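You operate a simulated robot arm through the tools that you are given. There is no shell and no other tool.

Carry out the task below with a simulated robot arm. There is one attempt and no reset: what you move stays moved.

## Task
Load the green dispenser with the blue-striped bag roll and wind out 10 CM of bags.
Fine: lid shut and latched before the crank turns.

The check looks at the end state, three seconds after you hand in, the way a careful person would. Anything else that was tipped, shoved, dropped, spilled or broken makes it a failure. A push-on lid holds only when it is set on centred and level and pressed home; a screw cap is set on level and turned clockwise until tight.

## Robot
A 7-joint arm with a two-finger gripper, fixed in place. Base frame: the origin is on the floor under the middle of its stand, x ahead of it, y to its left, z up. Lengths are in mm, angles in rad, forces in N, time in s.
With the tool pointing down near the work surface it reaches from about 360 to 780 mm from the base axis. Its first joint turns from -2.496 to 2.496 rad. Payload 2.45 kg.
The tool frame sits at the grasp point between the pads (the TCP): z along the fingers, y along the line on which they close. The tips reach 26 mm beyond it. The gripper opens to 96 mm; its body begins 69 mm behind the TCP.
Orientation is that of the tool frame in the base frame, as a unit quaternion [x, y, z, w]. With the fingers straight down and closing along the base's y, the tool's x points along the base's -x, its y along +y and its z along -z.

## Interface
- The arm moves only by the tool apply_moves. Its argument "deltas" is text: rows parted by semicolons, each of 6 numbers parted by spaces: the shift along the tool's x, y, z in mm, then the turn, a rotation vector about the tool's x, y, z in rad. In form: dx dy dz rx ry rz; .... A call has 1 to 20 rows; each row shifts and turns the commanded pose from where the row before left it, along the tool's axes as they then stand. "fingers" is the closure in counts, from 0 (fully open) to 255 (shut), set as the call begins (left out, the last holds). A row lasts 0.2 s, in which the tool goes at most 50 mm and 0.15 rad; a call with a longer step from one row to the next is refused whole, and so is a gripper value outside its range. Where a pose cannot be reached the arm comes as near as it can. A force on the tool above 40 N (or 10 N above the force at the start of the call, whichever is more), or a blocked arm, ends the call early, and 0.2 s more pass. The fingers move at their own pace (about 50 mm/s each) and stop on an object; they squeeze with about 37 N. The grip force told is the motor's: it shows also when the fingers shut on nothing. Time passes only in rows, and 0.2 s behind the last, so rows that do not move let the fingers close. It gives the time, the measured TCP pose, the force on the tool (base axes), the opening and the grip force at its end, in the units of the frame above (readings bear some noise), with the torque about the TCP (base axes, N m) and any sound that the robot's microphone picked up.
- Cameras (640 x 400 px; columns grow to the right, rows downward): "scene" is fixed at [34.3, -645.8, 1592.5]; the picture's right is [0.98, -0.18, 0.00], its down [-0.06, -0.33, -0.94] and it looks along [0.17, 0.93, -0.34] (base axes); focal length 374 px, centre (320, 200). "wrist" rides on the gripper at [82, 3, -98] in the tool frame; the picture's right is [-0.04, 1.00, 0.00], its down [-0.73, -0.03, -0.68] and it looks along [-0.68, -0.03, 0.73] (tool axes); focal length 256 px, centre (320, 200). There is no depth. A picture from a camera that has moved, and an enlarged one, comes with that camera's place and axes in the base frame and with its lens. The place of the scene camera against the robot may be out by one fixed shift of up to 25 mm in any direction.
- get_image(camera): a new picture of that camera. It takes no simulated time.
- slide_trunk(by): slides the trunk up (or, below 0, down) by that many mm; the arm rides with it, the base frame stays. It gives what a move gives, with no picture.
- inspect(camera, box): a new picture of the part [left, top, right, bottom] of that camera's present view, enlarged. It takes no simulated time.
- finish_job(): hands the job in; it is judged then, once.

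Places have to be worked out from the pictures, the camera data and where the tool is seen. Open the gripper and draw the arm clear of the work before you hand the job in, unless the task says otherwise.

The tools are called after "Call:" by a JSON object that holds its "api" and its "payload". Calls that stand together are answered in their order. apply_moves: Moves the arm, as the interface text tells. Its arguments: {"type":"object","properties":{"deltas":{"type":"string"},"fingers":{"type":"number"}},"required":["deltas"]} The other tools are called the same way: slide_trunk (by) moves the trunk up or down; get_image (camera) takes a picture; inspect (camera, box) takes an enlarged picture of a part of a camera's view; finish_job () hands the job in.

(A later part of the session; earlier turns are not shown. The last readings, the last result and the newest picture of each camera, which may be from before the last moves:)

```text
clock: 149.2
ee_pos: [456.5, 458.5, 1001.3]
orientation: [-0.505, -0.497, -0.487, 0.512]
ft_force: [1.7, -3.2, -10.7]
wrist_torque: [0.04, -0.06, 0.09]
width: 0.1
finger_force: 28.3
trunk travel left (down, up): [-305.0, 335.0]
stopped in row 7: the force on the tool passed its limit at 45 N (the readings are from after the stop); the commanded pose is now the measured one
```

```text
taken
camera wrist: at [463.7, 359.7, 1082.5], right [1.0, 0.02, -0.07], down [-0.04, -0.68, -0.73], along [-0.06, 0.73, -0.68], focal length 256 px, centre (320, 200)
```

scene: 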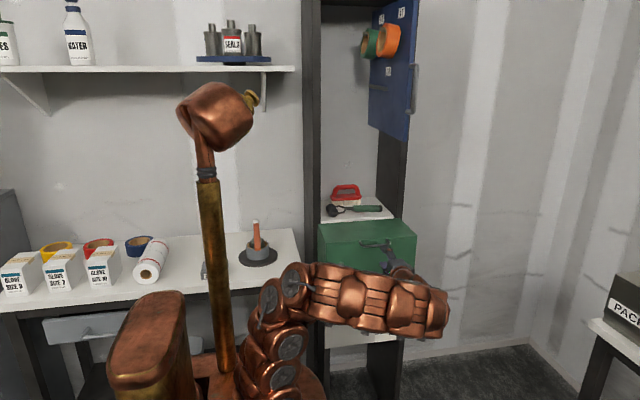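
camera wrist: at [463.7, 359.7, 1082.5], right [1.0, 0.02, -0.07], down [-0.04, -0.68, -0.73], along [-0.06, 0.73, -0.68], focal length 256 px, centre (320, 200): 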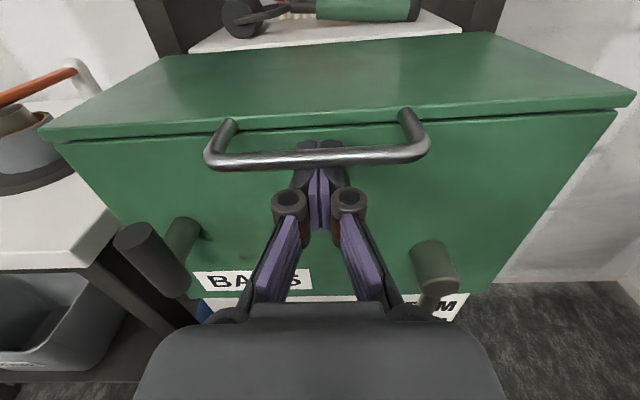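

The push reached 45 N and the lid did not lift, so it's shut and latched. Now to the crank: I'll drop clear of the bar, back away, and move in front of the crank handle, which I place at about (543, y 380–457, 838).

Call:
{"api": "apply_moves", "payload": {"deltas": "-9 0 0 0 0 0; -9 0 0 0 0 0; 0 0 -40 0 0 0; 0 0 -45 0 0 0; 0 0 -45 0 0 0; -29 17.4 0 0 0 0; -29 17.4 0 0 0 0; -29 17.4 0 0 0 0; -29 17.4 0 0 0 0; -29 17.4 0 0 0 0; 0 0 0 0 0 0", "fingers": 80}}

Call:
{"api": "get_image", "payload": {"camera": "wrist"}}

Call:
{"api": "get_image", "payload": {"camera": "scene"}}

```text
clock: 151.6
ee_pos: [539.3, 329.0, 836.8]
orientation: [-0.504, -0.496, -0.489, 0.511]
ft_force: [0.1, -0.2, -0.6]
wrist_torque: [0.02, 0.01, 0.04]
width: 65.8
finger_force: 0.0
trunk travel left (down, up): [-305.0, 335.0]
```

```text
taken
camera wrist: at [546.9, 231.5, 918.2], right [1.0, 0.02, -0.07], down [-0.04, -0.68, -0.73], along [-0.06, 0.73, -0.68], focal length 256 px, centre (320, 200)
```

wrist: 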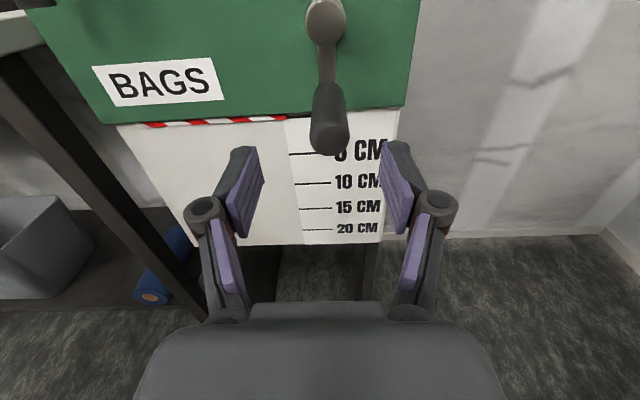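

```text
taken
```

scene: 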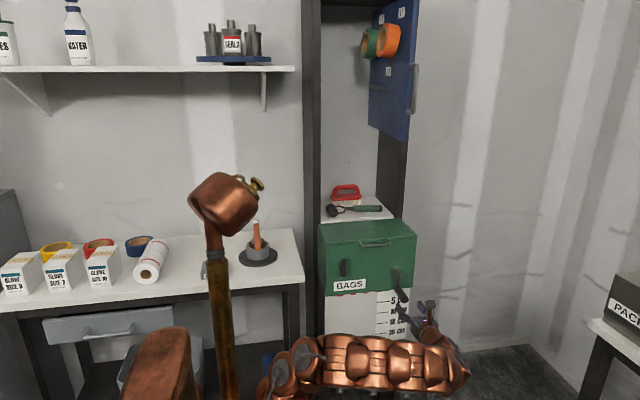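

The handle axis measures about (545, 834) and the crank centre about (544, 888). I'll advance so the fingers straddle the handle from its tip, then grip it.

Call:
{"api": "apply_moves", "payload": {"deltas": "-0.8 1.9 24 0 0 0; -0.8 1.9 24 0 0 0; -0.7 1.9 24 0 0 0; 0 0 0 0 0 0"}}

Call:
{"api": "get_image", "payload": {"camera": "wrist"}}

```text
clock: 152.6
ee_pos: [545.2, 403.1, 835.0]
orientation: [-0.504, -0.496, -0.487, 0.512]
ft_force: [0.0, 0.6, -0.7]
wrist_torque: [0.03, 0.0, -0.03]
width: 65.7
finger_force: 0.0
trunk travel left (down, up): [-305.0, 335.0]
```

```text
taken
camera wrist: at [550.9, 303.5, 915.6], right [1.0, 0.02, -0.07], down [-0.04, -0.68, -0.73], along [-0.06, 0.73, -0.68], focal length 256 px, centre (320, 200)
```

wrist: 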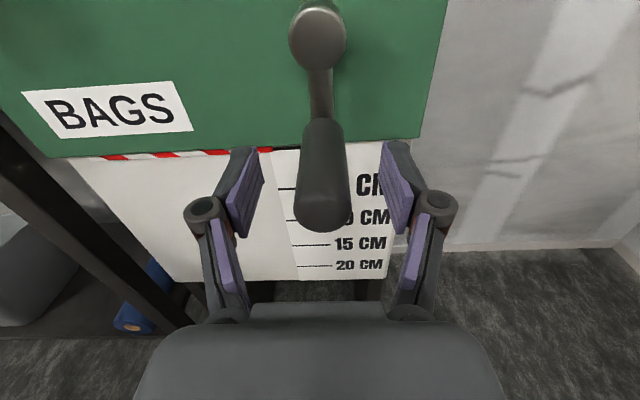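

The handle is between the pads, so I'll close on it.

Call:
{"api": "apply_moves", "payload": {"deltas": "0 0 0 0 0 0; 0 0 0 0 0 0; 0 0 0 0 0 0; 0 0 0 0 0 0; 0 0 0 0 0 0", "fingers": 255}}

Call:
{"api": "get_image", "payload": {"camera": "wrist"}}

```text
clock: 153.8
ee_pos: [545.0, 401.5, 835.3]
orientation: [-0.505, -0.496, -0.488, 0.511]
ft_force: [15.9, 6.1, 2.3]
wrist_torque: [-0.09, -0.05, -0.44]
width: 27.4
finger_force: 44.6
trunk travel left (down, up): [-305.0, 335.0]
```

```text
taken
camera wrist: at [552.1, 303.1, 915.5], right [1.0, 0.01, -0.07], down [-0.04, -0.68, -0.73], along [-0.06, 0.73, -0.68], focal length 256 px, centre (320, 200)
```

wrist: 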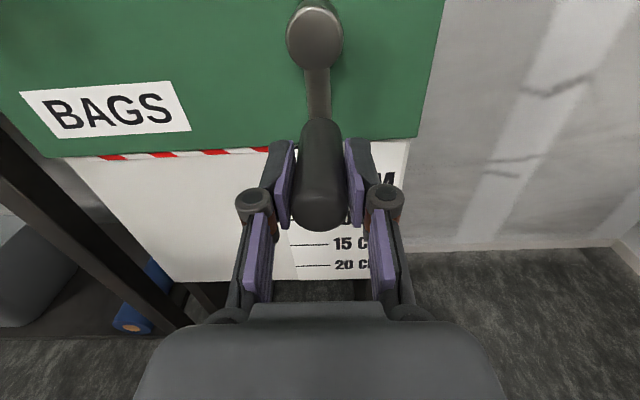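

The handle is gripped. I'll turn it a little clockwise (viewed from the front), rotating the tool with it, and watch the forces and the slot.

Call:
{"api": "apply_moves", "payload": {"deltas": "0 1.3 0 0 0 0; 0.26 -5.2 0 0 0 0.1; 0.26 -5.2 0 0 0 0.1; 0 0 0 0 0 0"}}

Call:
{"api": "get_image", "payload": {"camera": "wrist"}}

Call:
{"api": "inspect", "payload": {"camera": "scene", "box": [320, 250, 420, 350]}}

```text
clock: 154.4
ee_pos: [546.7, 402.6, 833.8]
orientation: [-0.526, -0.473, -0.469, 0.529]
ft_force: [13.5, 11.3, -2.2]
wrist_torque: [-0.38, -0.06, -0.43]
width: 27.2
finger_force: 44.8
trunk travel left (down, up): [-305.0, 335.0]
stopped in row 3: the force on the tool passed its limit at 46 N (the readings are from after the stop); the commanded pose is now the measured one
```

```text
taken
camera wrist: at [558.1, 302.9, 914.7], right [0.99, 0.01, -0.15], down [-0.11, -0.68, -0.73], along [-0.11, 0.73, -0.67], focal length 256 px, centre (320, 200)
```

wrist: 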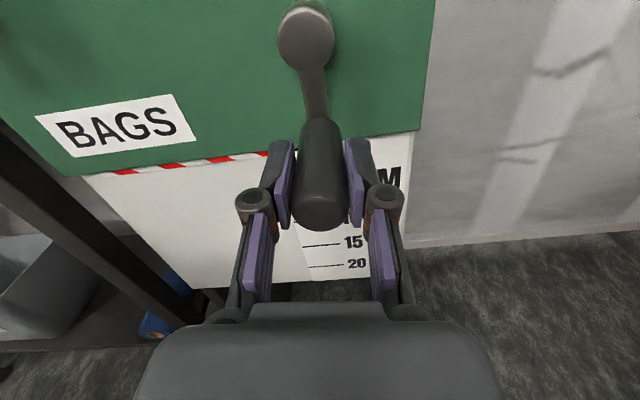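

```text
4.00 times, centred on (370, 300) of scene
camera zoom: at [34.3, -645.8, 1592.5], right [0.98, -0.18, 0.0], down [-0.06, -0.33, -0.94], along [0.17, 0.93, -0.34], focal length 1497 px, centre (120, -200)
```

zoom: 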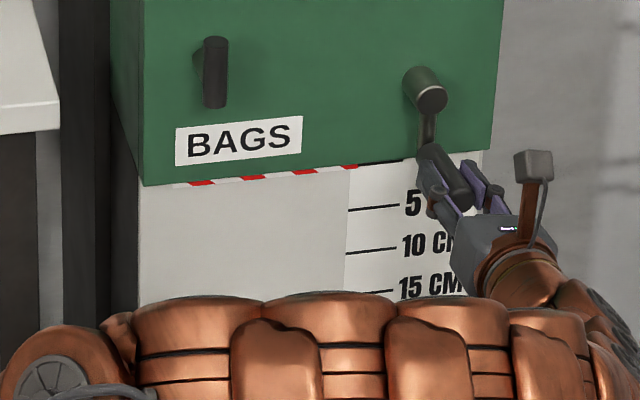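

The handle didn't move that way: the force hit 46 N and the position stayed put, so clockwise is blocked. I'll try counter-clockwise.

Call:
{"api": "apply_moves", "payload": {"deltas": "0 1.0 0 0 0 -0.08; 0.1 3 0 0 0 -0.06; 0.1 3 0 0 0 -0.06; 0 0 0 0 0 0"}}

Call:
{"api": "get_image", "payload": {"camera": "wrist"}}

Call:
{"api": "inspect", "payload": {"camera": "scene", "box": [320, 250, 420, 350]}}

```text
clock: 155.4
ee_pos: [551.6, 402.3, 834.9]
orientation: [0.475, 0.525, 0.519, -0.479]
ft_force: [-3.8, -2.1, -10.3]
wrist_torque: [-0.54, -0.01, 0.18]
width: 27.4
finger_force: 44.8
trunk travel left (down, up): [-305.0, 335.0]
```

```text
taken
camera wrist: at [547.4, 302.7, 915.9], right [1.0, 0.01, 0.05], down [0.04, -0.68, -0.73], along [0.03, 0.73, -0.68], focal length 256 px, centre (320, 200)
```

wrist: 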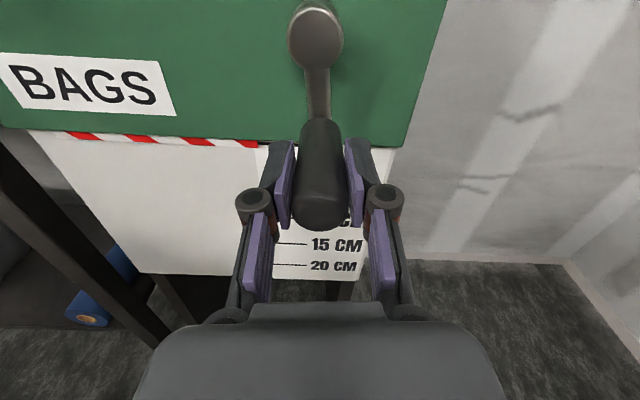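

```text
4.00 times, centred on (370, 300) of scene
camera zoom: at [34.3, -645.8, 1592.5], right [0.98, -0.18, 0.0], down [-0.06, -0.33, -0.94], along [0.17, 0.93, -0.34], focal length 1497 px, centre (120, -200)
```

zoom: 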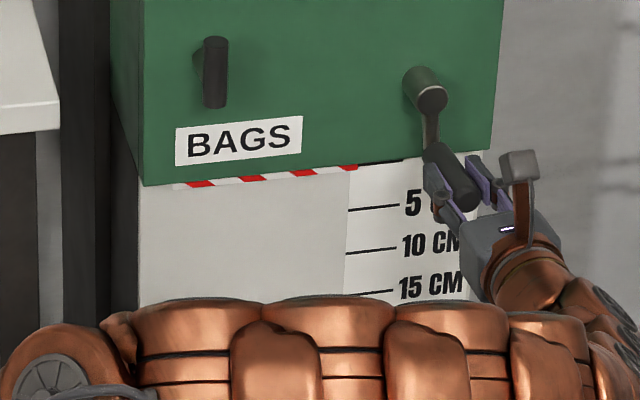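

Counter-clockwise turns freely. I'll continue in small arcs and check the slot as I go.

Call:
{"api": "apply_moves", "payload": {"deltas": "-0.8 0 0 0 0 0; 0.26 5.3 0 0 0 -0.1; 0.26 5.3 0 0 0 -0.1; 0.26 5.3 0 0 0 -0.1; 0 0 0 0 0 0"}}

Call:
{"api": "get_image", "payload": {"camera": "wrist"}}

Call:
{"api": "inspect", "payload": {"camera": "scene", "box": [320, 250, 420, 350]}}

```text
clock: 156.6
ee_pos: [567.3, 400.2, 838.4]
orientation: [0.39, 0.589, 0.586, -0.396]
ft_force: [-2.7, 5.7, 1.8]
wrist_torque: [-0.39, 0.02, 0.02]
width: 27.8
finger_force: 44.6
trunk travel left (down, up): [-305.0, 335.0]
```

```text
taken
camera wrist: at [539.0, 302.3, 915.3], right [0.94, 0.01, 0.34], down [0.26, -0.68, -0.69], along [0.23, 0.74, -0.64], focal length 256 px, centre (320, 200)
```

wrist: 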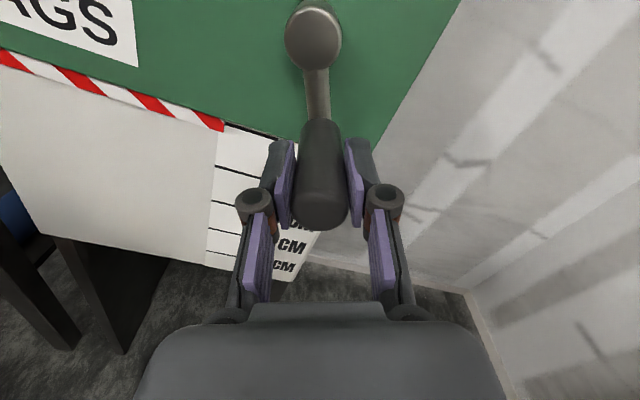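

```text
4.00 times, centred on (370, 300) of scene
camera zoom: at [34.3, -645.8, 1592.5], right [0.98, -0.18, 0.0], down [-0.06, -0.33, -0.94], along [0.17, 0.93, -0.34], focal length 1497 px, centre (120, -200)
```

zoom: 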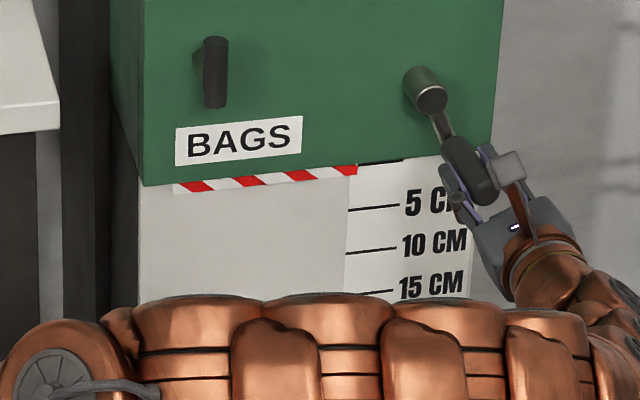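

Something is coming out: the red-white leading band at the slot has grown. I'll zoom in to measure it against the scale.

Call:
{"api": "inspect", "payload": {"camera": "scene", "box": [345, 280, 405, 330]}}

Call:
{"api": "inspect", "payload": {"camera": "wrist", "box": [150, 90, 330, 290]}}

```text
8.00 times, centred on (375, 305) of scene
camera zoom: at [34.3, -645.8, 1592.5], right [0.98, -0.18, 0.0], down [-0.06, -0.33, -0.94], along [0.17, 0.93, -0.34], focal length 2994 px, centre (-120, -640)
```

zoom: 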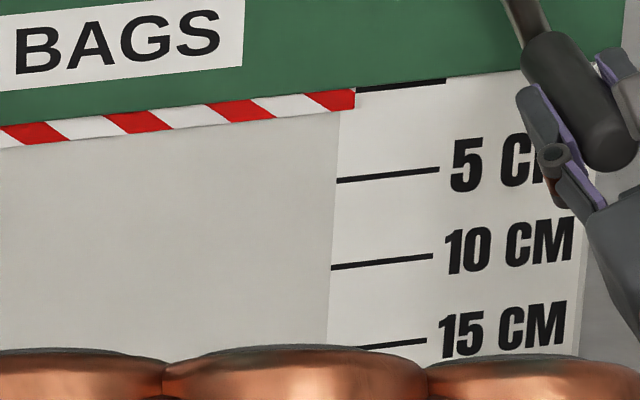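

```text
2.00 times, centred on (240, 190) of wrist
camera zoom: at [539.0, 302.3, 915.3], right [0.94, 0.01, 0.34], down [0.26, -0.68, -0.69], along [0.23, 0.74, -0.64], focal length 512 px, centre (480, 220)
```

zoom: 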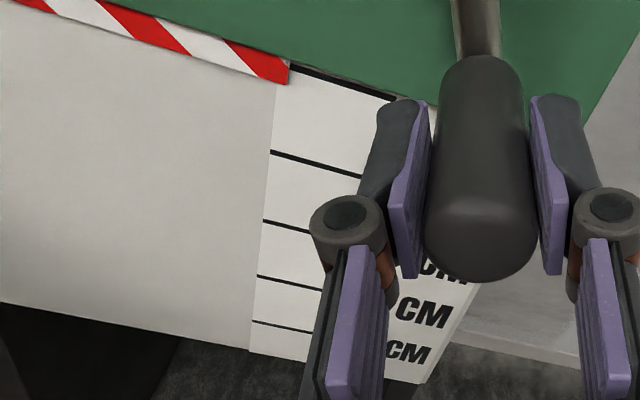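

The band's lower edge is at about 1.1 cm, up from 0.5 cm before cranking, so roughly 1.5 cm per radian. I'll keep cranking in steps along the 53.5 mm arc.

Call:
{"api": "apply_moves", "payload": {"deltas": "0.27 5.35 0 0 0 -0.1; 0.27 5.35 0 0 0 -0.1; 0.27 5.35 0 0 0 -0.1; 0.27 5.35 0 0 0 -0.1; 0 0 0 0 0 0"}}

Call:
{"api": "inspect", "payload": {"camera": "scene", "box": [345, 280, 405, 330]}}

```text
clock: 157.8
ee_pos: [582.8, 401.9, 850.7]
orientation: [0.265, 0.655, 0.653, -0.273]
ft_force: [-10.8, -0.8, 5.3]
wrist_torque: [0.5, 0.0, 0.78]
width: 27.3
finger_force: 44.6
trunk travel left (down, up): [-305.0, 335.0]
```

```text
8.00 times, centred on (375, 305) of scene
camera zoom: at [34.3, -645.8, 1592.5], right [0.98, -0.18, 0.0], down [-0.06, -0.33, -0.94], along [0.17, 0.93, -0.34], focal length 2994 px, centre (-120, -640)
```

zoom: 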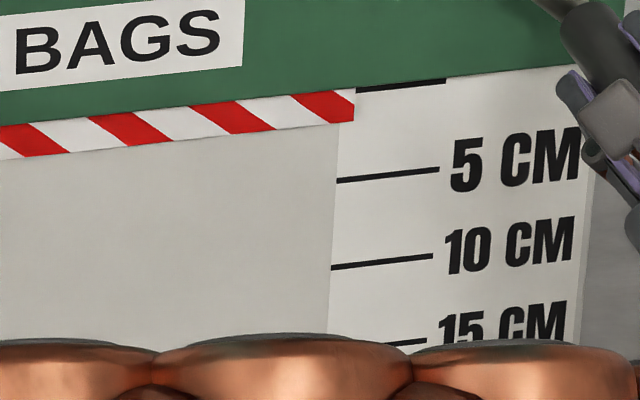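

Now at about 1.9 cm. The turn is smooth, so I'll correct 0.8 mm inward and continue.

Call:
{"api": "apply_moves", "payload": {"deltas": "0.8 0 0 0 0 0; 0.27 5.35 0 0 0 -0.1; 0.27 5.35 0 0 0 -0.1; 0.27 5.35 0 0 0 -0.1; 0.27 5.35 0 0 0 -0.1; 0.27 5.35 0 0 0 -0.1; 0 0 0 0 0 0"}}

Call:
{"api": "inspect", "payload": {"camera": "scene", "box": [345, 280, 405, 330]}}

```text
clock: 159.4
ee_pos: [595.2, 401.9, 875.6]
orientation: [0.094, 0.701, 0.699, -0.103]
ft_force: [-22.1, -8.6, 0.3]
wrist_torque: [-0.08, 0.03, 0.62]
width: 27.3
finger_force: 44.8
trunk travel left (down, up): [-305.0, 335.0]
```

```text
8.00 times, centred on (375, 305) of scene
camera zoom: at [34.3, -645.8, 1592.5], right [0.98, -0.18, 0.0], down [-0.06, -0.33, -0.94], along [0.17, 0.93, -0.34], focal length 2994 px, centre (-120, -640)
```

zoom: 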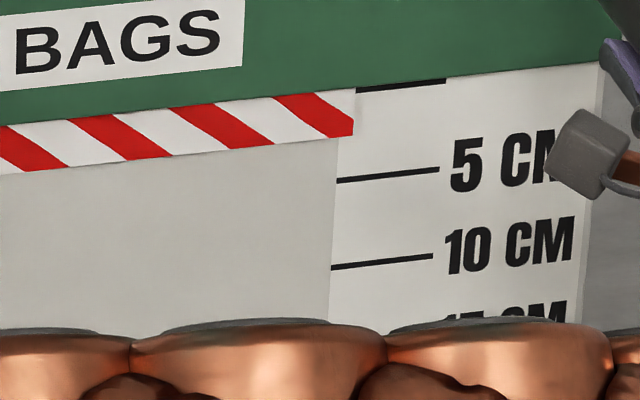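

At about 2.6 cm after 1.3 rad, it comes out at roughly 1.6 cm per radian. A refit puts the crank centre at (544, 884) with R=50, so I'll correct inward and continue with that.

Call:
{"api": "apply_moves", "payload": {"deltas": "1.8 0 0 0 0 0; 0.25 5.0 0 0 0 -0.1; 0.25 5.0 0 0 0 -0.1; 0.25 5.0 0 0 0 -0.1; 0.25 5.0 0 0 0 -0.1; 0.25 5.0 0 0 0 -0.1; 0 0 0 0 0 0"}}

Call:
{"api": "inspect", "payload": {"camera": "scene", "box": [345, 280, 405, 330]}}

```text
clock: 161.0
ee_pos: [593.2, 401.6, 898.3]
orientation: [-0.082, 0.702, 0.703, 0.074]
ft_force: [-24.6, -10.9, -11.3]
wrist_torque: [-0.33, 0.03, 0.62]
width: 27.6
finger_force: 44.8
trunk travel left (down, up): [-305.0, 335.0]
```

```text
8.00 times, centred on (375, 305) of scene
camera zoom: at [34.3, -645.8, 1592.5], right [0.98, -0.18, 0.0], down [-0.06, -0.33, -0.94], along [0.17, 0.93, -0.34], focal length 2994 px, centre (-120, -640)
```

zoom: 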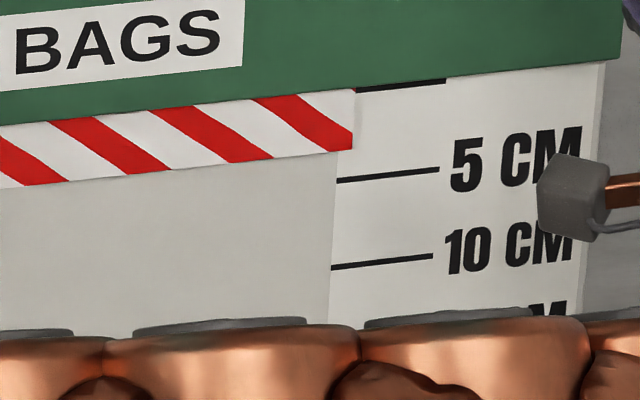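

About 3.4 cm now. I'll relieve the inward pull and continue with a slightly smaller radius.

Call:
{"api": "apply_moves", "payload": {"deltas": "2.3 0 0 0 0 0; 0.4 4.85 0 0 0 -0.1; 0.4 4.85 0 0 0 -0.1; 0.4 4.85 0 0 0 -0.1; 0.4 4.85 0 0 0 -0.1; 0.4 4.85 0 0 0 -0.1; 0 0 0 0 0 0"}}

Call:
{"api": "inspect", "payload": {"camera": "scene", "box": [345, 280, 405, 330]}}

Call:
{"api": "get_image", "payload": {"camera": "wrist"}}

```text
clock: 162.6
ee_pos: [582.8, 402.1, 918.7]
orientation: [-0.252, 0.66, 0.663, 0.247]
ft_force: [14.7, 16.5, 11.5]
wrist_torque: [0.09, 0.04, -0.33]
width: 27.4
finger_force: 44.7
trunk travel left (down, up): [-305.0, 335.0]
```

```text
8.00 times, centred on (375, 305) of scene
camera zoom: at [34.3, -645.8, 1592.5], right [0.98, -0.18, 0.0], down [-0.06, -0.33, -0.94], along [0.17, 0.93, -0.34], focal length 2994 px, centre (-120, -640)
```

zoom: 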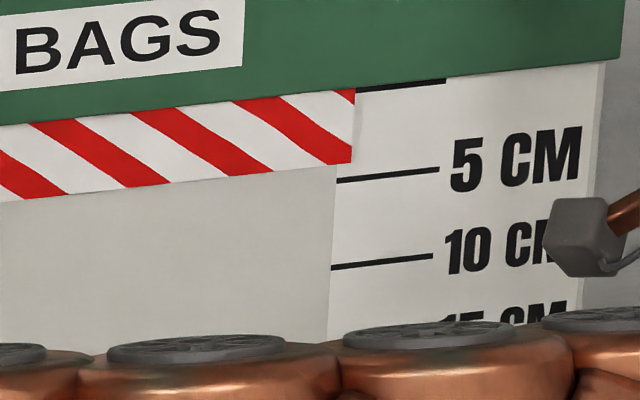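

```text
taken
camera wrist: at [519.6, 302.2, 868.2], right [-0.63, -0.01, 0.78], down [0.58, -0.68, 0.46], along [0.52, 0.74, 0.43], focal length 256 px, centre (320, 200)
```

wrist: 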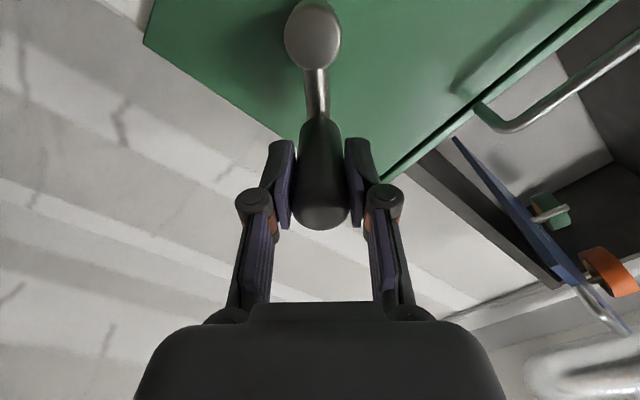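

At about 4.05 cm. I'll ease outward slightly and crank another 0.5 rad before re-gripping.

Call:
{"api": "apply_moves", "payload": {"deltas": "-1.4 0 1.2 0 0 0; 0.25 5.0 0 0 0 -0.1; 0.25 5.0 0 0 0 -0.1; 0.25 5.0 0 0 0 -0.1; 0.25 5.0 0 0 0 -0.1; 0 0 0 0 0 0"}}

Call:
{"api": "inspect", "payload": {"camera": "scene", "box": [345, 280, 405, 330]}}

```text
clock: 164.0
ee_pos: [566.8, 401.4, 932.1]
orientation: [-0.379, 0.597, 0.601, 0.373]
ft_force: [-9.1, -23.3, -23.0]
wrist_torque: [-0.45, 0.0, 0.13]
width: 27.4
finger_force: 45.1
trunk travel left (down, up): [-305.0, 335.0]
```

```text
8.00 times, centred on (375, 305) of scene
camera zoom: at [34.3, -645.8, 1592.5], right [0.98, -0.18, 0.0], down [-0.06, -0.33, -0.94], along [0.17, 0.93, -0.34], focal length 2994 px, centre (-120, -640)
```

zoom: 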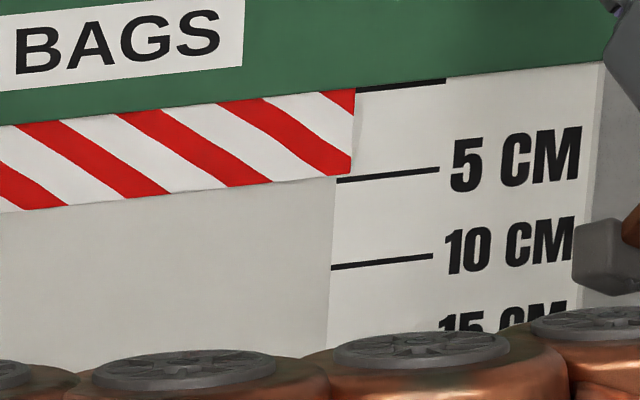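

About 4.65 cm. I'll relieve and take another 0.3 rad before re-gripping.

Call:
{"api": "apply_moves", "payload": {"deltas": "2.0 0 -1.5 0 0 0; 0.25 5.0 0 0 0 -0.1; 0.25 5.0 0 0 0 -0.1; 0.25 5.0 0 0 0 -0.1; 0 0 0 0 0 0"}}

Call:
{"api": "inspect", "payload": {"camera": "scene", "box": [345, 280, 405, 330]}}

Call:
{"api": "get_image", "payload": {"camera": "wrist"}}

```text
clock: 165.2
ee_pos: [552.8, 401.4, 937.0]
orientation: [-0.463, 0.534, 0.539, 0.459]
ft_force: [6.3, 8.8, 4.0]
wrist_torque: [-0.27, 0.02, -0.28]
width: 27.6
finger_force: 44.7
trunk travel left (down, up): [-305.0, 335.0]
```

```text
8.00 times, centred on (375, 305) of scene
camera zoom: at [34.3, -645.8, 1592.5], right [0.98, -0.18, 0.0], down [-0.06, -0.33, -0.94], along [0.17, 0.93, -0.34], focal length 2994 px, centre (-120, -640)
```

zoom: 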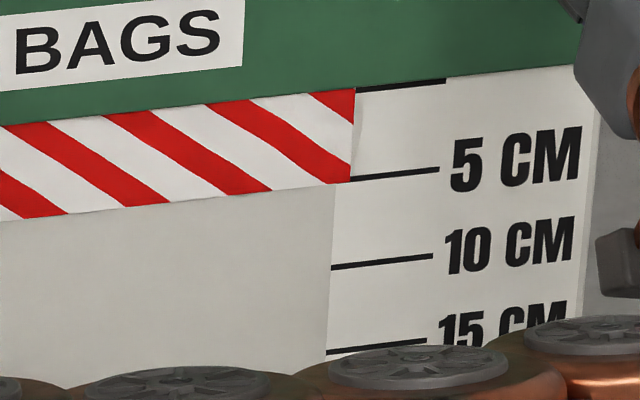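

```text
taken
camera wrist: at [537.6, 302.7, 855.4], right [-0.98, -0.01, 0.19], down [0.15, -0.68, 0.72], along [0.12, 0.73, 0.67], focal length 256 px, centre (320, 200)
```

wrist: 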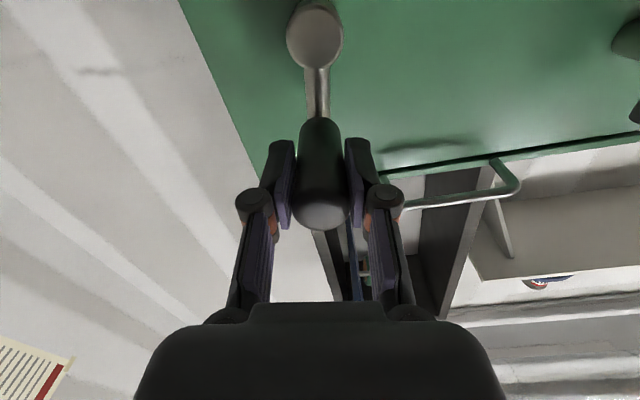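

At about 5.1 cm the handle is near the top and the tool is close to its roll limit, so I must re-grip half a turn round. To see if the crank holds by itself, I'll open the fingers partway so they still cage the handle.

Call:
{"api": "apply_moves", "payload": {"deltas": "0 0 0 0 0 0; 0 0 0 0 0 0; 0 0 0 0 0 0; 0 0 0 0 0 0", "fingers": 135}}

Call:
{"api": "get_image", "payload": {"camera": "wrist"}}

Call:
{"api": "inspect", "payload": {"camera": "scene", "box": [345, 280, 405, 330]}}

```text
clock: 166.2
ee_pos: [553.7, 400.0, 935.2]
orientation: [-0.464, 0.534, 0.539, 0.458]
ft_force: [0.5, 0.2, -0.5]
wrist_torque: [0.02, -0.01, 0.01]
width: 45.3
finger_force: 0.1
trunk travel left (down, up): [-305.0, 335.0]
```

```text
taken
camera wrist: at [537.6, 301.9, 854.8], right [-0.98, -0.01, 0.19], down [0.15, -0.68, 0.72], along [0.12, 0.74, 0.67], focal length 256 px, centre (320, 200)
```

wrist: 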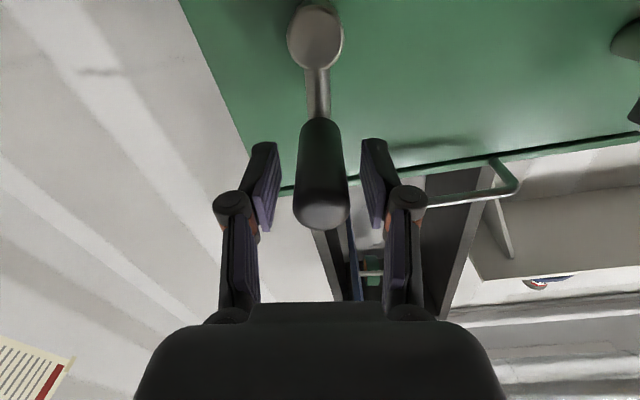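

```text
8.00 times, centred on (375, 305) of scene
camera zoom: at [34.3, -645.8, 1592.5], right [0.98, -0.18, 0.0], down [-0.06, -0.33, -0.94], along [0.17, 0.93, -0.34], focal length 2994 px, centre (-120, -640)
```

zoom: 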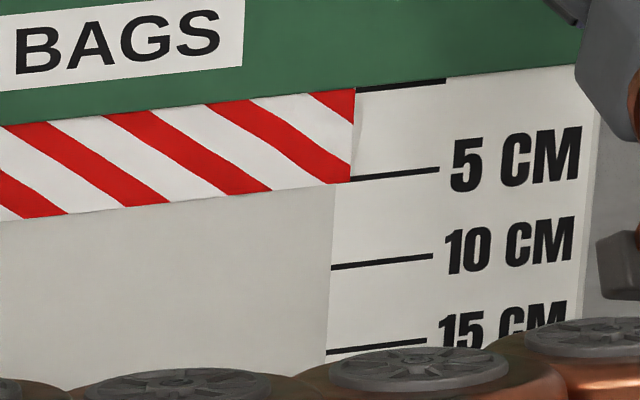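

The crank holds by friction: the handle and film stayed put. I'll back straight off the handle and roll the tool half a turn clockwise.

Call:
{"api": "apply_moves", "payload": {"deltas": "0 0 -25 0 0 0; 0 0 -25 0 0 0; 0 0 -25 0 0 0; 0 0 0 0 0 0.1496; 0 0 0 0 0 0.1496; 0 0 0 0 0 0.1496; 0 0 0 0 0 0.1496; 0 0 0 0 0 0.1496; 0 0 0 0 0 0.1496; 0 0 0 0 0 0.1496; 0 0 0 0 0 0.1496; 0 0 0 0 0 0.1496; 0 0 0 0 0 0.1496", "fingers": 100}}

Call:
{"api": "apply_moves", "payload": {"deltas": "0 0 0 0 0 0.1496; 0 0 0 0 0 0.1496; 0 0 0 0 0 0.1496; 0 0 0 0 0 0.1496; 0 0 0 0 0 0.1496; 0 0 0 0 0 0.1496; 0 0 0 0 0 0.1496; 0 0 0 0 0 0.1496; 0 0 0 0 0 0.1496; 0 0 0 0 0 0.1496; 0 0 0 0 0 0.1496; 0 0 0 0 0 0"}}

Call:
{"api": "get_image", "payload": {"camera": "wrist"}}

Call:
{"api": "get_image", "payload": {"camera": "scene"}}

```text
clock: 169.0
ee_pos: [552.7, 325.3, 935.9]
orientation: [0.025, 0.706, 0.708, -0.031]
ft_force: [-0.4, -0.3, 0.3]
wrist_torque: [0.02, -0.01, 0.0]
width: 58.3
finger_force: 0.2
trunk travel left (down, up): [-305.0, 335.0]
```

```text
clock: 171.6
ee_pos: [553.9, 326.8, 935.7]
orientation: [-0.535, -0.463, -0.458, 0.539]
ft_force: [0.1, 0.6, 0.0]
wrist_torque: [0.01, 0.0, 0.02]
width: 58.3
finger_force: 0.1
trunk travel left (down, up): [-305.0, 335.0]
```

```text
taken
camera wrist: at [569.3, 226.9, 1015.1], right [0.98, 0.01, -0.19], down [-0.14, -0.68, -0.72], along [-0.14, 0.73, -0.67], focal length 256 px, centre (320, 200)
```

wrist: 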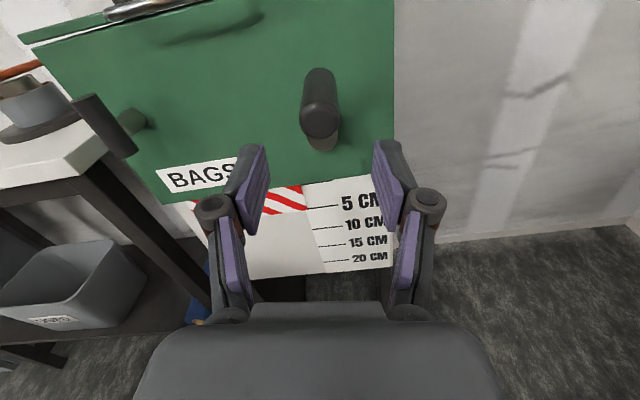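

```text
taken
```

scene: 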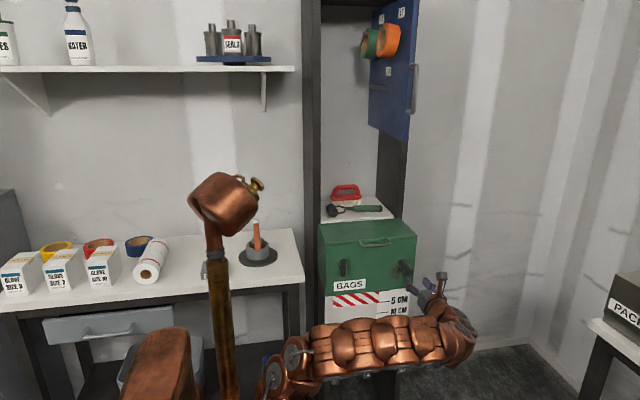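

The tool is rolled round and the handle is in line. I'll advance and grip it again.

Call:
{"api": "apply_moves", "payload": {"deltas": "0.5 0 25 0 0 0; 0.5 0 25 0 0 0; 0.5 0 25 0 0 0; 0 0 0 0 0 0"}}

Call:
{"api": "apply_moves", "payload": {"deltas": "0 0 0 0 0 0; 0 0 0 0 0 0; 0 0 0 0 0 0; 0 0 0 0 0 0; 0 0 0 0 0 0", "fingers": 255}}

Call:
{"api": "get_image", "payload": {"camera": "wrist"}}

Call:
{"api": "inspect", "payload": {"camera": "scene", "box": [345, 280, 405, 330]}}

```text
clock: 172.6
ee_pos: [553.5, 400.4, 938.5]
orientation: [-0.534, -0.463, -0.459, 0.539]
ft_force: [-0.4, -0.5, 0.8]
wrist_torque: [-0.02, -0.01, 0.0]
width: 58.1
finger_force: 0.1
trunk travel left (down, up): [-305.0, 335.0]
```

```text
clock: 173.8
ee_pos: [552.5, 400.2, 937.4]
orientation: [-0.534, -0.463, -0.458, 0.539]
ft_force: [0.8, 0.8, 0.9]
wrist_torque: [-0.07, 0.02, 0.01]
width: 27.7
finger_force: 44.6
trunk travel left (down, up): [-305.0, 335.0]
```

```text
taken
camera wrist: at [568.8, 302.0, 1017.1], right [0.98, 0.01, -0.19], down [-0.13, -0.68, -0.72], along [-0.14, 0.73, -0.67], focal length 256 px, centre (320, 200)
```

wrist: 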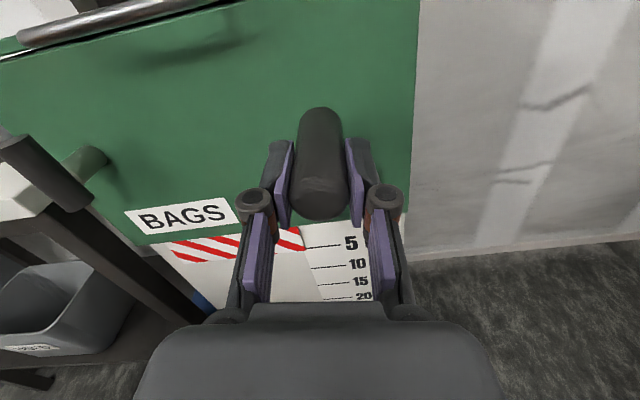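

```text
8.00 times, centred on (375, 305) of scene
camera zoom: at [34.3, -645.8, 1592.5], right [0.98, -0.18, 0.0], down [-0.06, -0.33, -0.94], along [0.17, 0.93, -0.34], focal length 2994 px, centre (-120, -640)
```

zoom: 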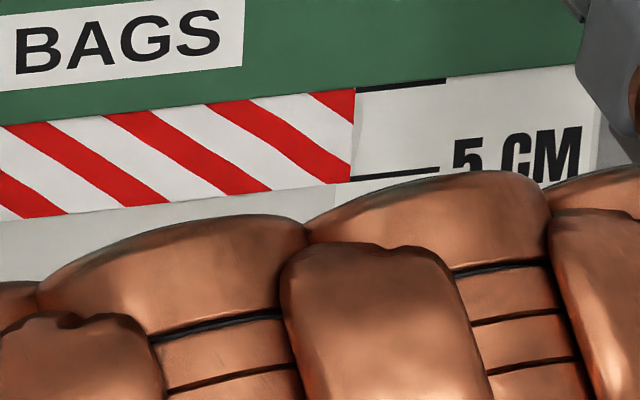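

Gripped again without stress at (552.5, 937.4). I'll continue counter-clockwise over the top.

Call:
{"api": "apply_moves", "payload": {"deltas": "-0.26 -5.15 0 0 0 -0.1; -0.26 -5.15 0 0 0 -0.1; -0.26 -5.15 0 0 0 -0.1; -0.26 -5.15 0 0 0 -0.1; 0 0 0 0 0 0"}}

Call:
{"api": "inspect", "payload": {"camera": "scene", "box": [345, 280, 405, 330]}}

Call:
{"api": "get_image", "payload": {"camera": "wrist"}}

```text
clock: 175.0
ee_pos: [532.4, 401.3, 935.1]
orientation: [0.432, 0.56, 0.557, -0.437]
ft_force: [1.4, 7.2, 9.5]
wrist_torque: [0.02, -0.03, -0.23]
width: 27.8
finger_force: 45.2
trunk travel left (down, up): [-305.0, 335.0]
```

```text
8.00 times, centred on (375, 305) of scene
camera zoom: at [34.3, -645.8, 1592.5], right [0.98, -0.18, 0.0], down [-0.06, -0.33, -0.94], along [0.17, 0.93, -0.34], focal length 2994 px, centre (-120, -640)
```

zoom: 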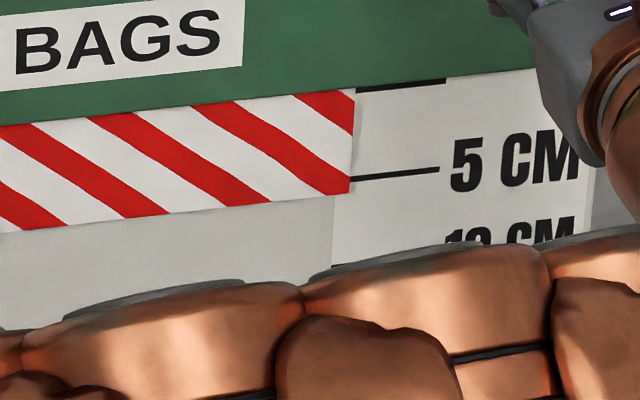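

```text
taken
camera wrist: at [515.4, 301.6, 1015.5], right [0.98, 0.01, 0.21], down [0.16, -0.68, -0.72], along [0.13, 0.74, -0.66], focal length 256 px, centre (320, 200)
```

wrist: 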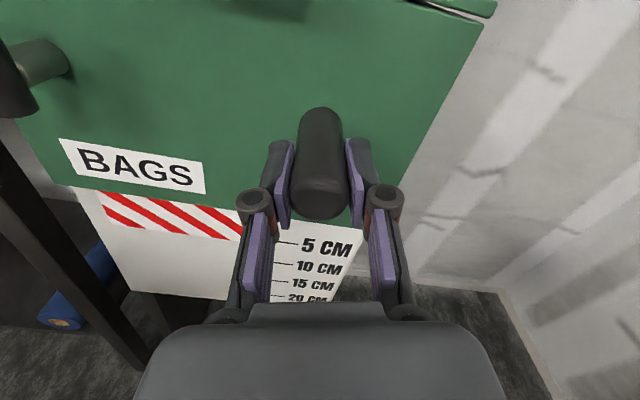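

About 5.7 cm. Continuing with a small outward correction.

Call:
{"api": "apply_moves", "payload": {"deltas": "0.7 0 0 0 0 0; -0.26 -5.15 0 0 0 -0.1; -0.26 -5.15 0 0 0 -0.1; -0.26 -5.15 0 0 0 -0.1; -0.26 -5.15 0 0 0 -0.1; -0.26 -5.15 0 0 0 -0.1; 0 0 0 0 0 0"}}

Call:
{"api": "inspect", "payload": {"camera": "scene", "box": [345, 280, 405, 330]}}

Call:
{"api": "get_image", "payload": {"camera": "wrist"}}

```text
clock: 176.6
ee_pos: [510.1, 400.5, 923.0]
orientation: [0.279, 0.649, 0.647, -0.286]
ft_force: [-0.9, 3.3, 2.2]
wrist_torque: [0.38, 0.01, 0.19]
width: 27.5
finger_force: 45.1
trunk travel left (down, up): [-305.0, 335.0]
```

```text
8.00 times, centred on (375, 305) of scene
camera zoom: at [34.3, -645.8, 1592.5], right [0.98, -0.18, 0.0], down [-0.06, -0.33, -0.94], along [0.17, 0.93, -0.34], focal length 2994 px, centre (-120, -640)
```

zoom: 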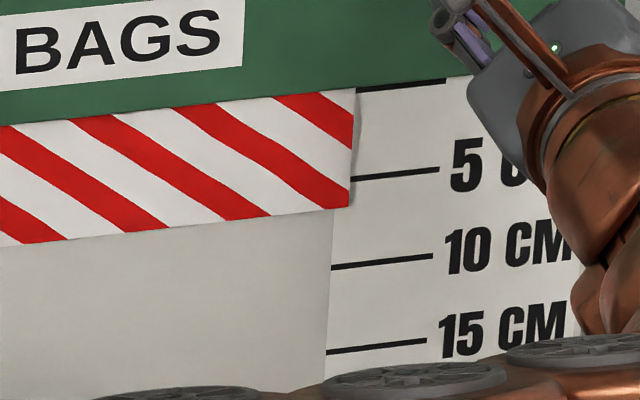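

```text
taken
camera wrist: at [456.6, 301.2, 985.2], right [0.76, 0.01, 0.65], down [0.49, -0.67, -0.56], along [0.43, 0.74, -0.52], focal length 256 px, centre (320, 200)
```

wrist: 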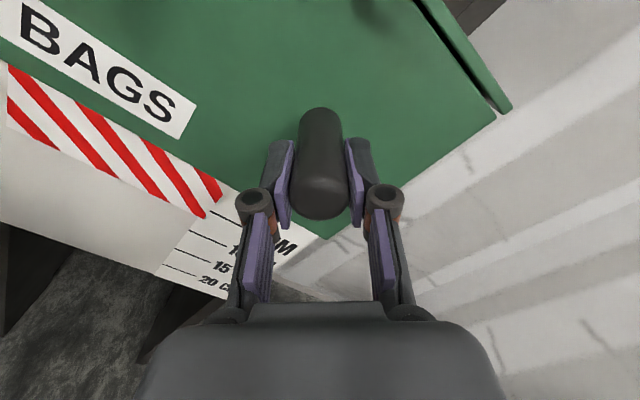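

About 6.5 cm with low forces. Continuing.

Call:
{"api": "apply_moves", "payload": {"deltas": "-0.26 -5.15 0 0 0 -0.1; -0.26 -5.15 0 0 0 -0.1; -0.26 -5.15 0 0 0 -0.1; -0.26 -5.15 0 0 0 -0.1; -0.26 -5.15 0 0 0 -0.1; 0 0 0 0 0 0"}}

Call:
{"api": "inspect", "payload": {"camera": "scene", "box": [345, 280, 405, 330]}}

```text
clock: 178.0
ee_pos: [494.5, 400.9, 902.5]
orientation: [0.11, 0.698, 0.698, -0.116]
ft_force: [-5.0, 4.7, 2.1]
wrist_torque: [0.18, -0.04, 0.06]
width: 27.7
finger_force: 45.2
trunk travel left (down, up): [-305.0, 335.0]
```

```text
8.00 times, centred on (375, 305) of scene
camera zoom: at [34.3, -645.8, 1592.5], right [0.98, -0.18, 0.0], down [-0.06, -0.33, -0.94], along [0.17, 0.93, -0.34], focal length 2994 px, centre (-120, -640)
```

zoom: 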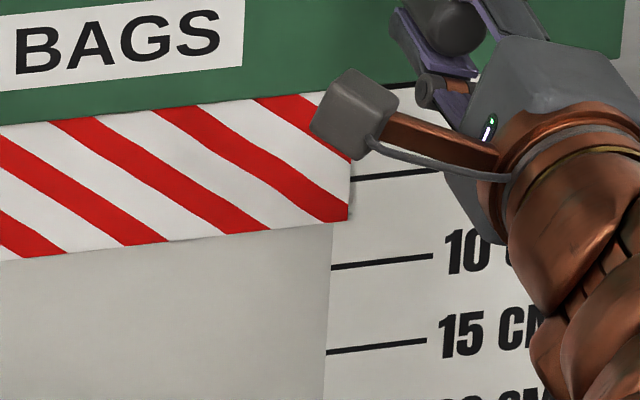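

About 7.3 cm. Continuing.

Call:
{"api": "apply_moves", "payload": {"deltas": "-0.26 -5.15 0 0 0 -0.1; -0.26 -5.15 0 0 0 -0.1; -0.26 -5.15 0 0 0 -0.1; -0.26 -5.15 0 0 0 -0.1; -0.26 -5.15 0 0 0 -0.1; 0 0 0 0 0 0"}}

Call:
{"api": "inspect", "payload": {"camera": "scene", "box": [345, 280, 405, 330]}}

Call:
{"api": "get_image", "payload": {"camera": "wrist"}}

```text
clock: 179.4
ee_pos: [493.4, 399.9, 876.6]
orientation: [-0.067, 0.704, 0.705, 0.061]
ft_force: [-8.9, 4.6, 1.3]
wrist_torque: [0.03, 0.01, 0.28]
width: 27.5
finger_force: 44.5
trunk travel left (down, up): [-305.0, 335.0]
```

```text
8.00 times, centred on (375, 305) of scene
camera zoom: at [34.3, -645.8, 1592.5], right [0.98, -0.18, 0.0], down [-0.06, -0.33, -0.94], along [0.17, 0.93, -0.34], focal length 2994 px, centre (-120, -640)
```

zoom: 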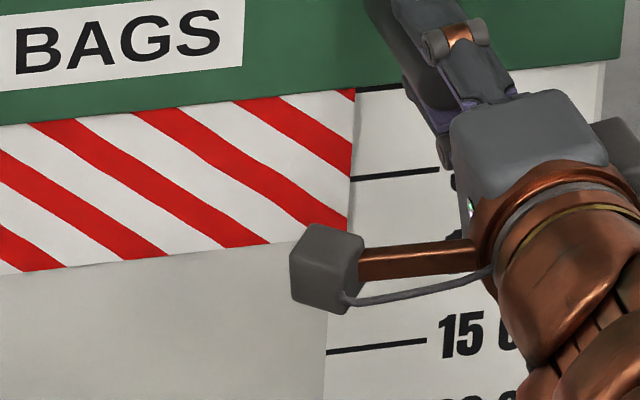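

```text
taken
camera wrist: at [412.9, 301.0, 864.6], right [-0.14, 0.0, 0.99], down [0.73, -0.67, 0.1], along [0.67, 0.74, 0.09], focal length 256 px, centre (320, 200)
```

wrist: 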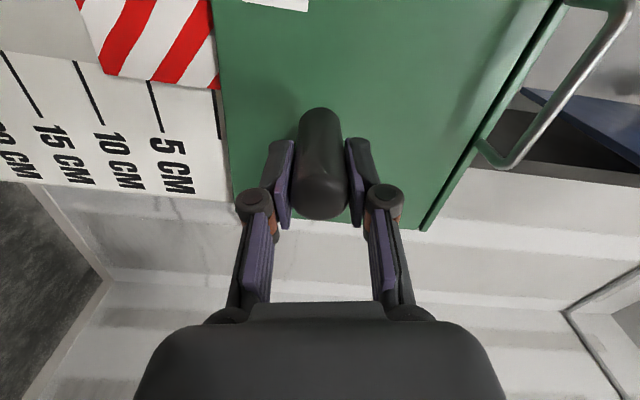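

About 8.1 cm by both cameras. Continuing with a small outward correction.

Call:
{"api": "apply_moves", "payload": {"deltas": "0.6 0 0 0 0 0; -0.26 -5.15 0 0 0 -0.1; -0.26 -5.15 0 0 0 -0.1; -0.26 -5.15 0 0 0 -0.1; -0.26 -5.15 0 0 0 -0.1; -0.26 -5.15 0 0 0 -0.1; 0 0 0 0 0 0"}}

Call:
{"api": "inspect", "payload": {"camera": "scene", "box": [345, 280, 405, 330]}}

Call:
{"api": "get_image", "payload": {"camera": "wrist"}}

```text
clock: 181.0
ee_pos: [503.2, 400.4, 852.4]
orientation: [-0.24, 0.665, 0.668, 0.232]
ft_force: [-6.7, 9.0, -0.7]
wrist_torque: [0.23, 0.01, 0.15]
width: 27.5
finger_force: 45.3
trunk travel left (down, up): [-305.0, 335.0]
```

```text
8.00 times, centred on (375, 305) of scene
camera zoom: at [34.3, -645.8, 1592.5], right [0.98, -0.18, 0.0], down [-0.06, -0.33, -0.94], along [0.17, 0.93, -0.34], focal length 2994 px, centre (-120, -640)
```

zoom: 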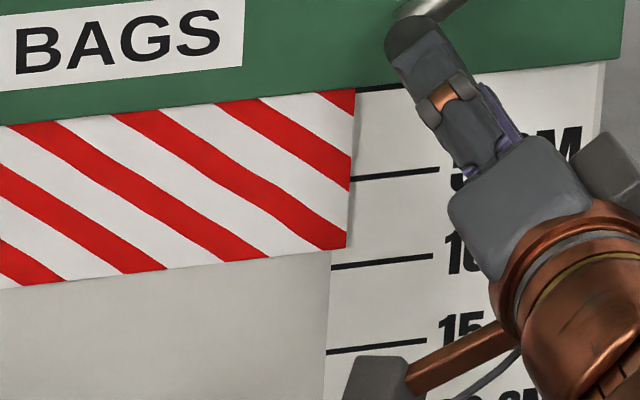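

```text
taken
camera wrist: at [438.7, 301.0, 803.7], right [-0.6, -0.01, 0.8], down [0.6, -0.67, 0.44], along [0.54, 0.74, 0.4], focal length 256 px, centre (320, 200)
```

wrist: 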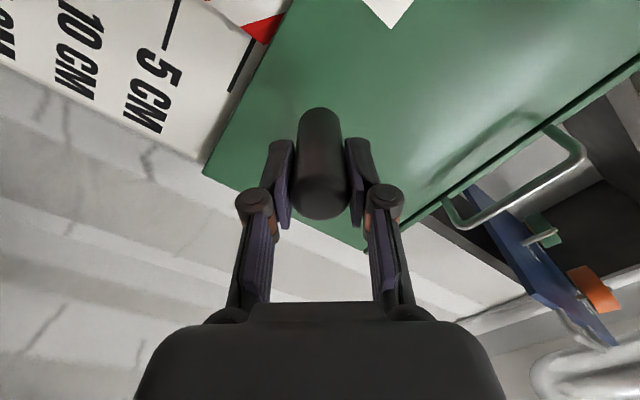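

About 8.95 cm by the scene view, which may read slightly high if the film hangs in front of the board. I'll crank 0.3 rad more and then take a parallax-free look before the last bit.

Call:
{"api": "apply_moves", "payload": {"deltas": "0.5 0 0.7 0 0 0; -0.26 -5.15 0 0 0 -0.1; -0.26 -5.15 0 0 0 -0.1; -0.26 -5.15 0 0 0 -0.1; 0 0 0 0 0 0"}}

Call:
{"api": "inspect", "payload": {"camera": "scene", "box": [345, 280, 405, 330]}}

```text
clock: 182.2
ee_pos: [516.4, 400.6, 840.4]
orientation: [-0.335, 0.623, 0.625, 0.331]
ft_force: [-6.4, -2.9, -8.0]
wrist_torque: [-0.62, 0.0, 0.34]
width: 27.3
finger_force: 44.5
trunk travel left (down, up): [-305.0, 335.0]
```

```text
8.00 times, centred on (375, 305) of scene
camera zoom: at [34.3, -645.8, 1592.5], right [0.98, -0.18, 0.0], down [-0.06, -0.33, -0.94], along [0.17, 0.93, -0.34], focal length 2994 px, centre (-120, -640)
```

zoom: 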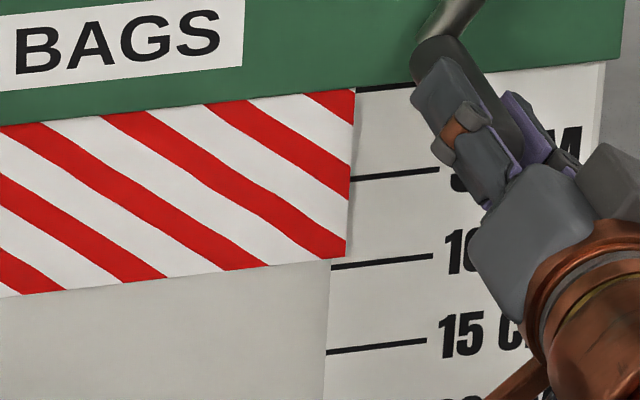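

About 9.5 cm by the scene view. I'll let go of the crank and take a level look with the wrist camera at z≈700, so I can read the film edge against the 10 CM line without parallax.

Call:
{"api": "apply_moves", "payload": {"deltas": "0 0 0 0 0 0; 0 0 0 0 0 0; 0 0 0 0 0 0; 0 0 -25 0 0 0; 0 0 -25 0 0 0; 0 0 -25 0 0 0; 0 0 0 0 0 0.147; 0 0 0 0 0 0.147; 0 0 0 0 0 0.147; 0 0 0 0 0 0.147; 0 0 0 0 0 0.147; 0 0 0 0 0 0.147; 0 0 0 0 0 0", "fingers": 100}}

Call:
{"api": "apply_moves", "payload": {"deltas": "14 -35 0 0 0 0; 14 -35 0 0 0 0; 14 -35 0 0 0 0; 14 -35 0 0 0 0; 0 0 0 0 0 0"}}

Call:
{"api": "get_image", "payload": {"camera": "wrist"}}

Call:
{"api": "inspect", "payload": {"camera": "scene", "box": [345, 280, 405, 330]}}

```text
clock: 185.0
ee_pos: [516.0, 324.8, 841.8]
orientation: [-0.036, 0.706, 0.707, 0.029]
ft_force: [0.1, 0.3, -0.5]
wrist_torque: [0.0, 0.01, 0.01]
width: 58.4
finger_force: 0.0
trunk travel left (down, up): [-305.0, 335.0]
```

```text
clock: 186.2
ee_pos: [474.1, 325.5, 697.5]
orientation: [-0.037, 0.707, 0.706, 0.031]
ft_force: [-0.1, -0.8, -1.1]
wrist_torque: [0.01, -0.02, -0.02]
width: 58.4
finger_force: 0.0
trunk travel left (down, up): [-305.0, 335.0]
```

```text
taken
camera wrist: at [393.0, 226.1, 692.3], right [-0.06, 0.0, 1.0], down [0.74, -0.67, 0.04], along [0.67, 0.74, 0.04], focal length 256 px, centre (320, 200)
```

wrist: 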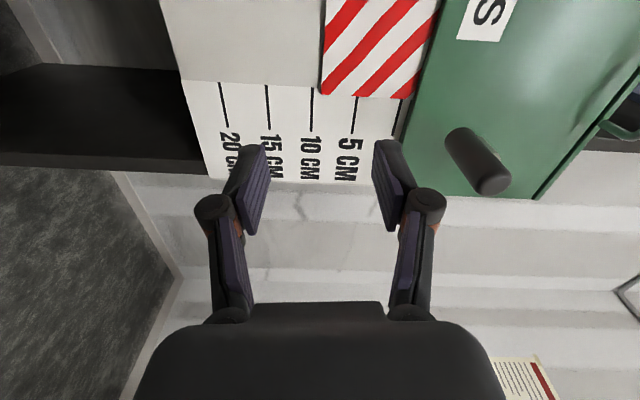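

```text
8.00 times, centred on (375, 305) of scene
camera zoom: at [34.3, -645.8, 1592.5], right [0.98, -0.18, 0.0], down [-0.06, -0.33, -0.94], along [0.17, 0.93, -0.34], focal length 2994 px, centre (-120, -640)
```

zoom: 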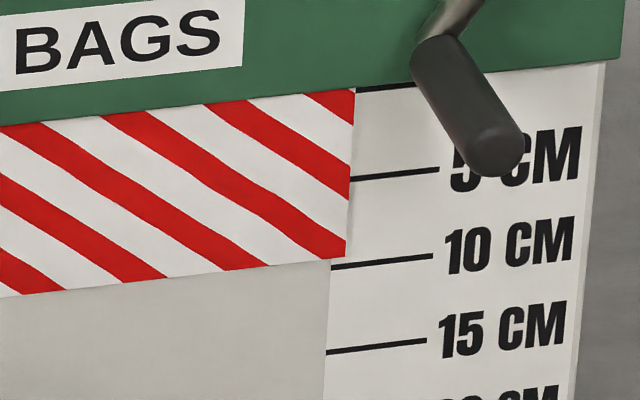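

The crank held. I'll zoom in on the film edge and the scale from this level view.

Call:
{"api": "inspect", "payload": {"camera": "wrist", "box": [260, 40, 430, 150]}}

Call:
{"api": "inspect", "payload": {"camera": "wrist", "box": [290, 70, 370, 120]}}

```text
3.64 times, centred on (345, 95) of wrist
camera zoom: at [393.0, 226.1, 692.3], right [-0.06, 0.0, 1.0], down [0.74, -0.67, 0.04], along [0.67, 0.74, 0.04], focal length 931 px, centre (229, 582)
```

zoom: 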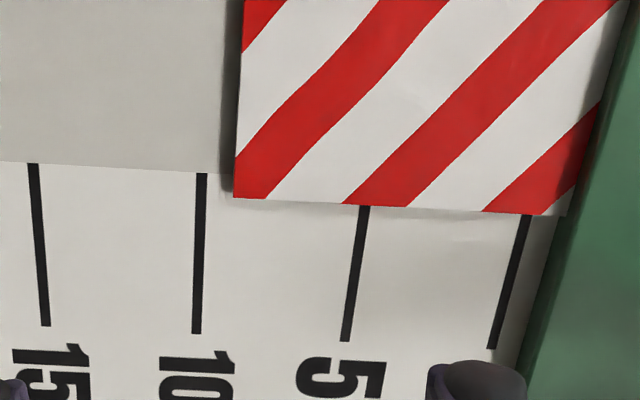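

```text
8.00 times, centred on (330, 95) of wrist
camera zoom: at [393.0, 226.1, 692.3], right [-0.06, 0.0, 1.0], down [0.74, -0.67, 0.04], along [0.67, 0.74, 0.04], focal length 2048 px, centre (240, 1040)
```

zoom: 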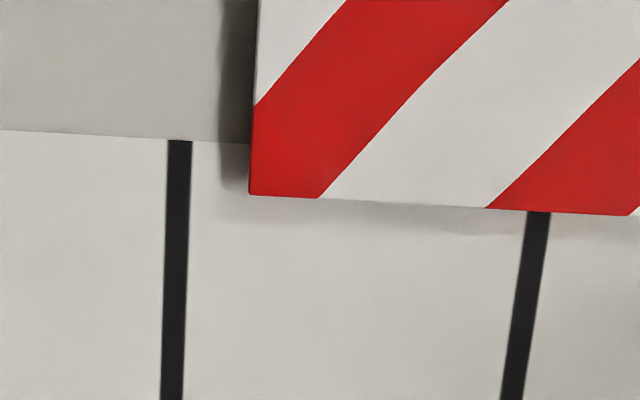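

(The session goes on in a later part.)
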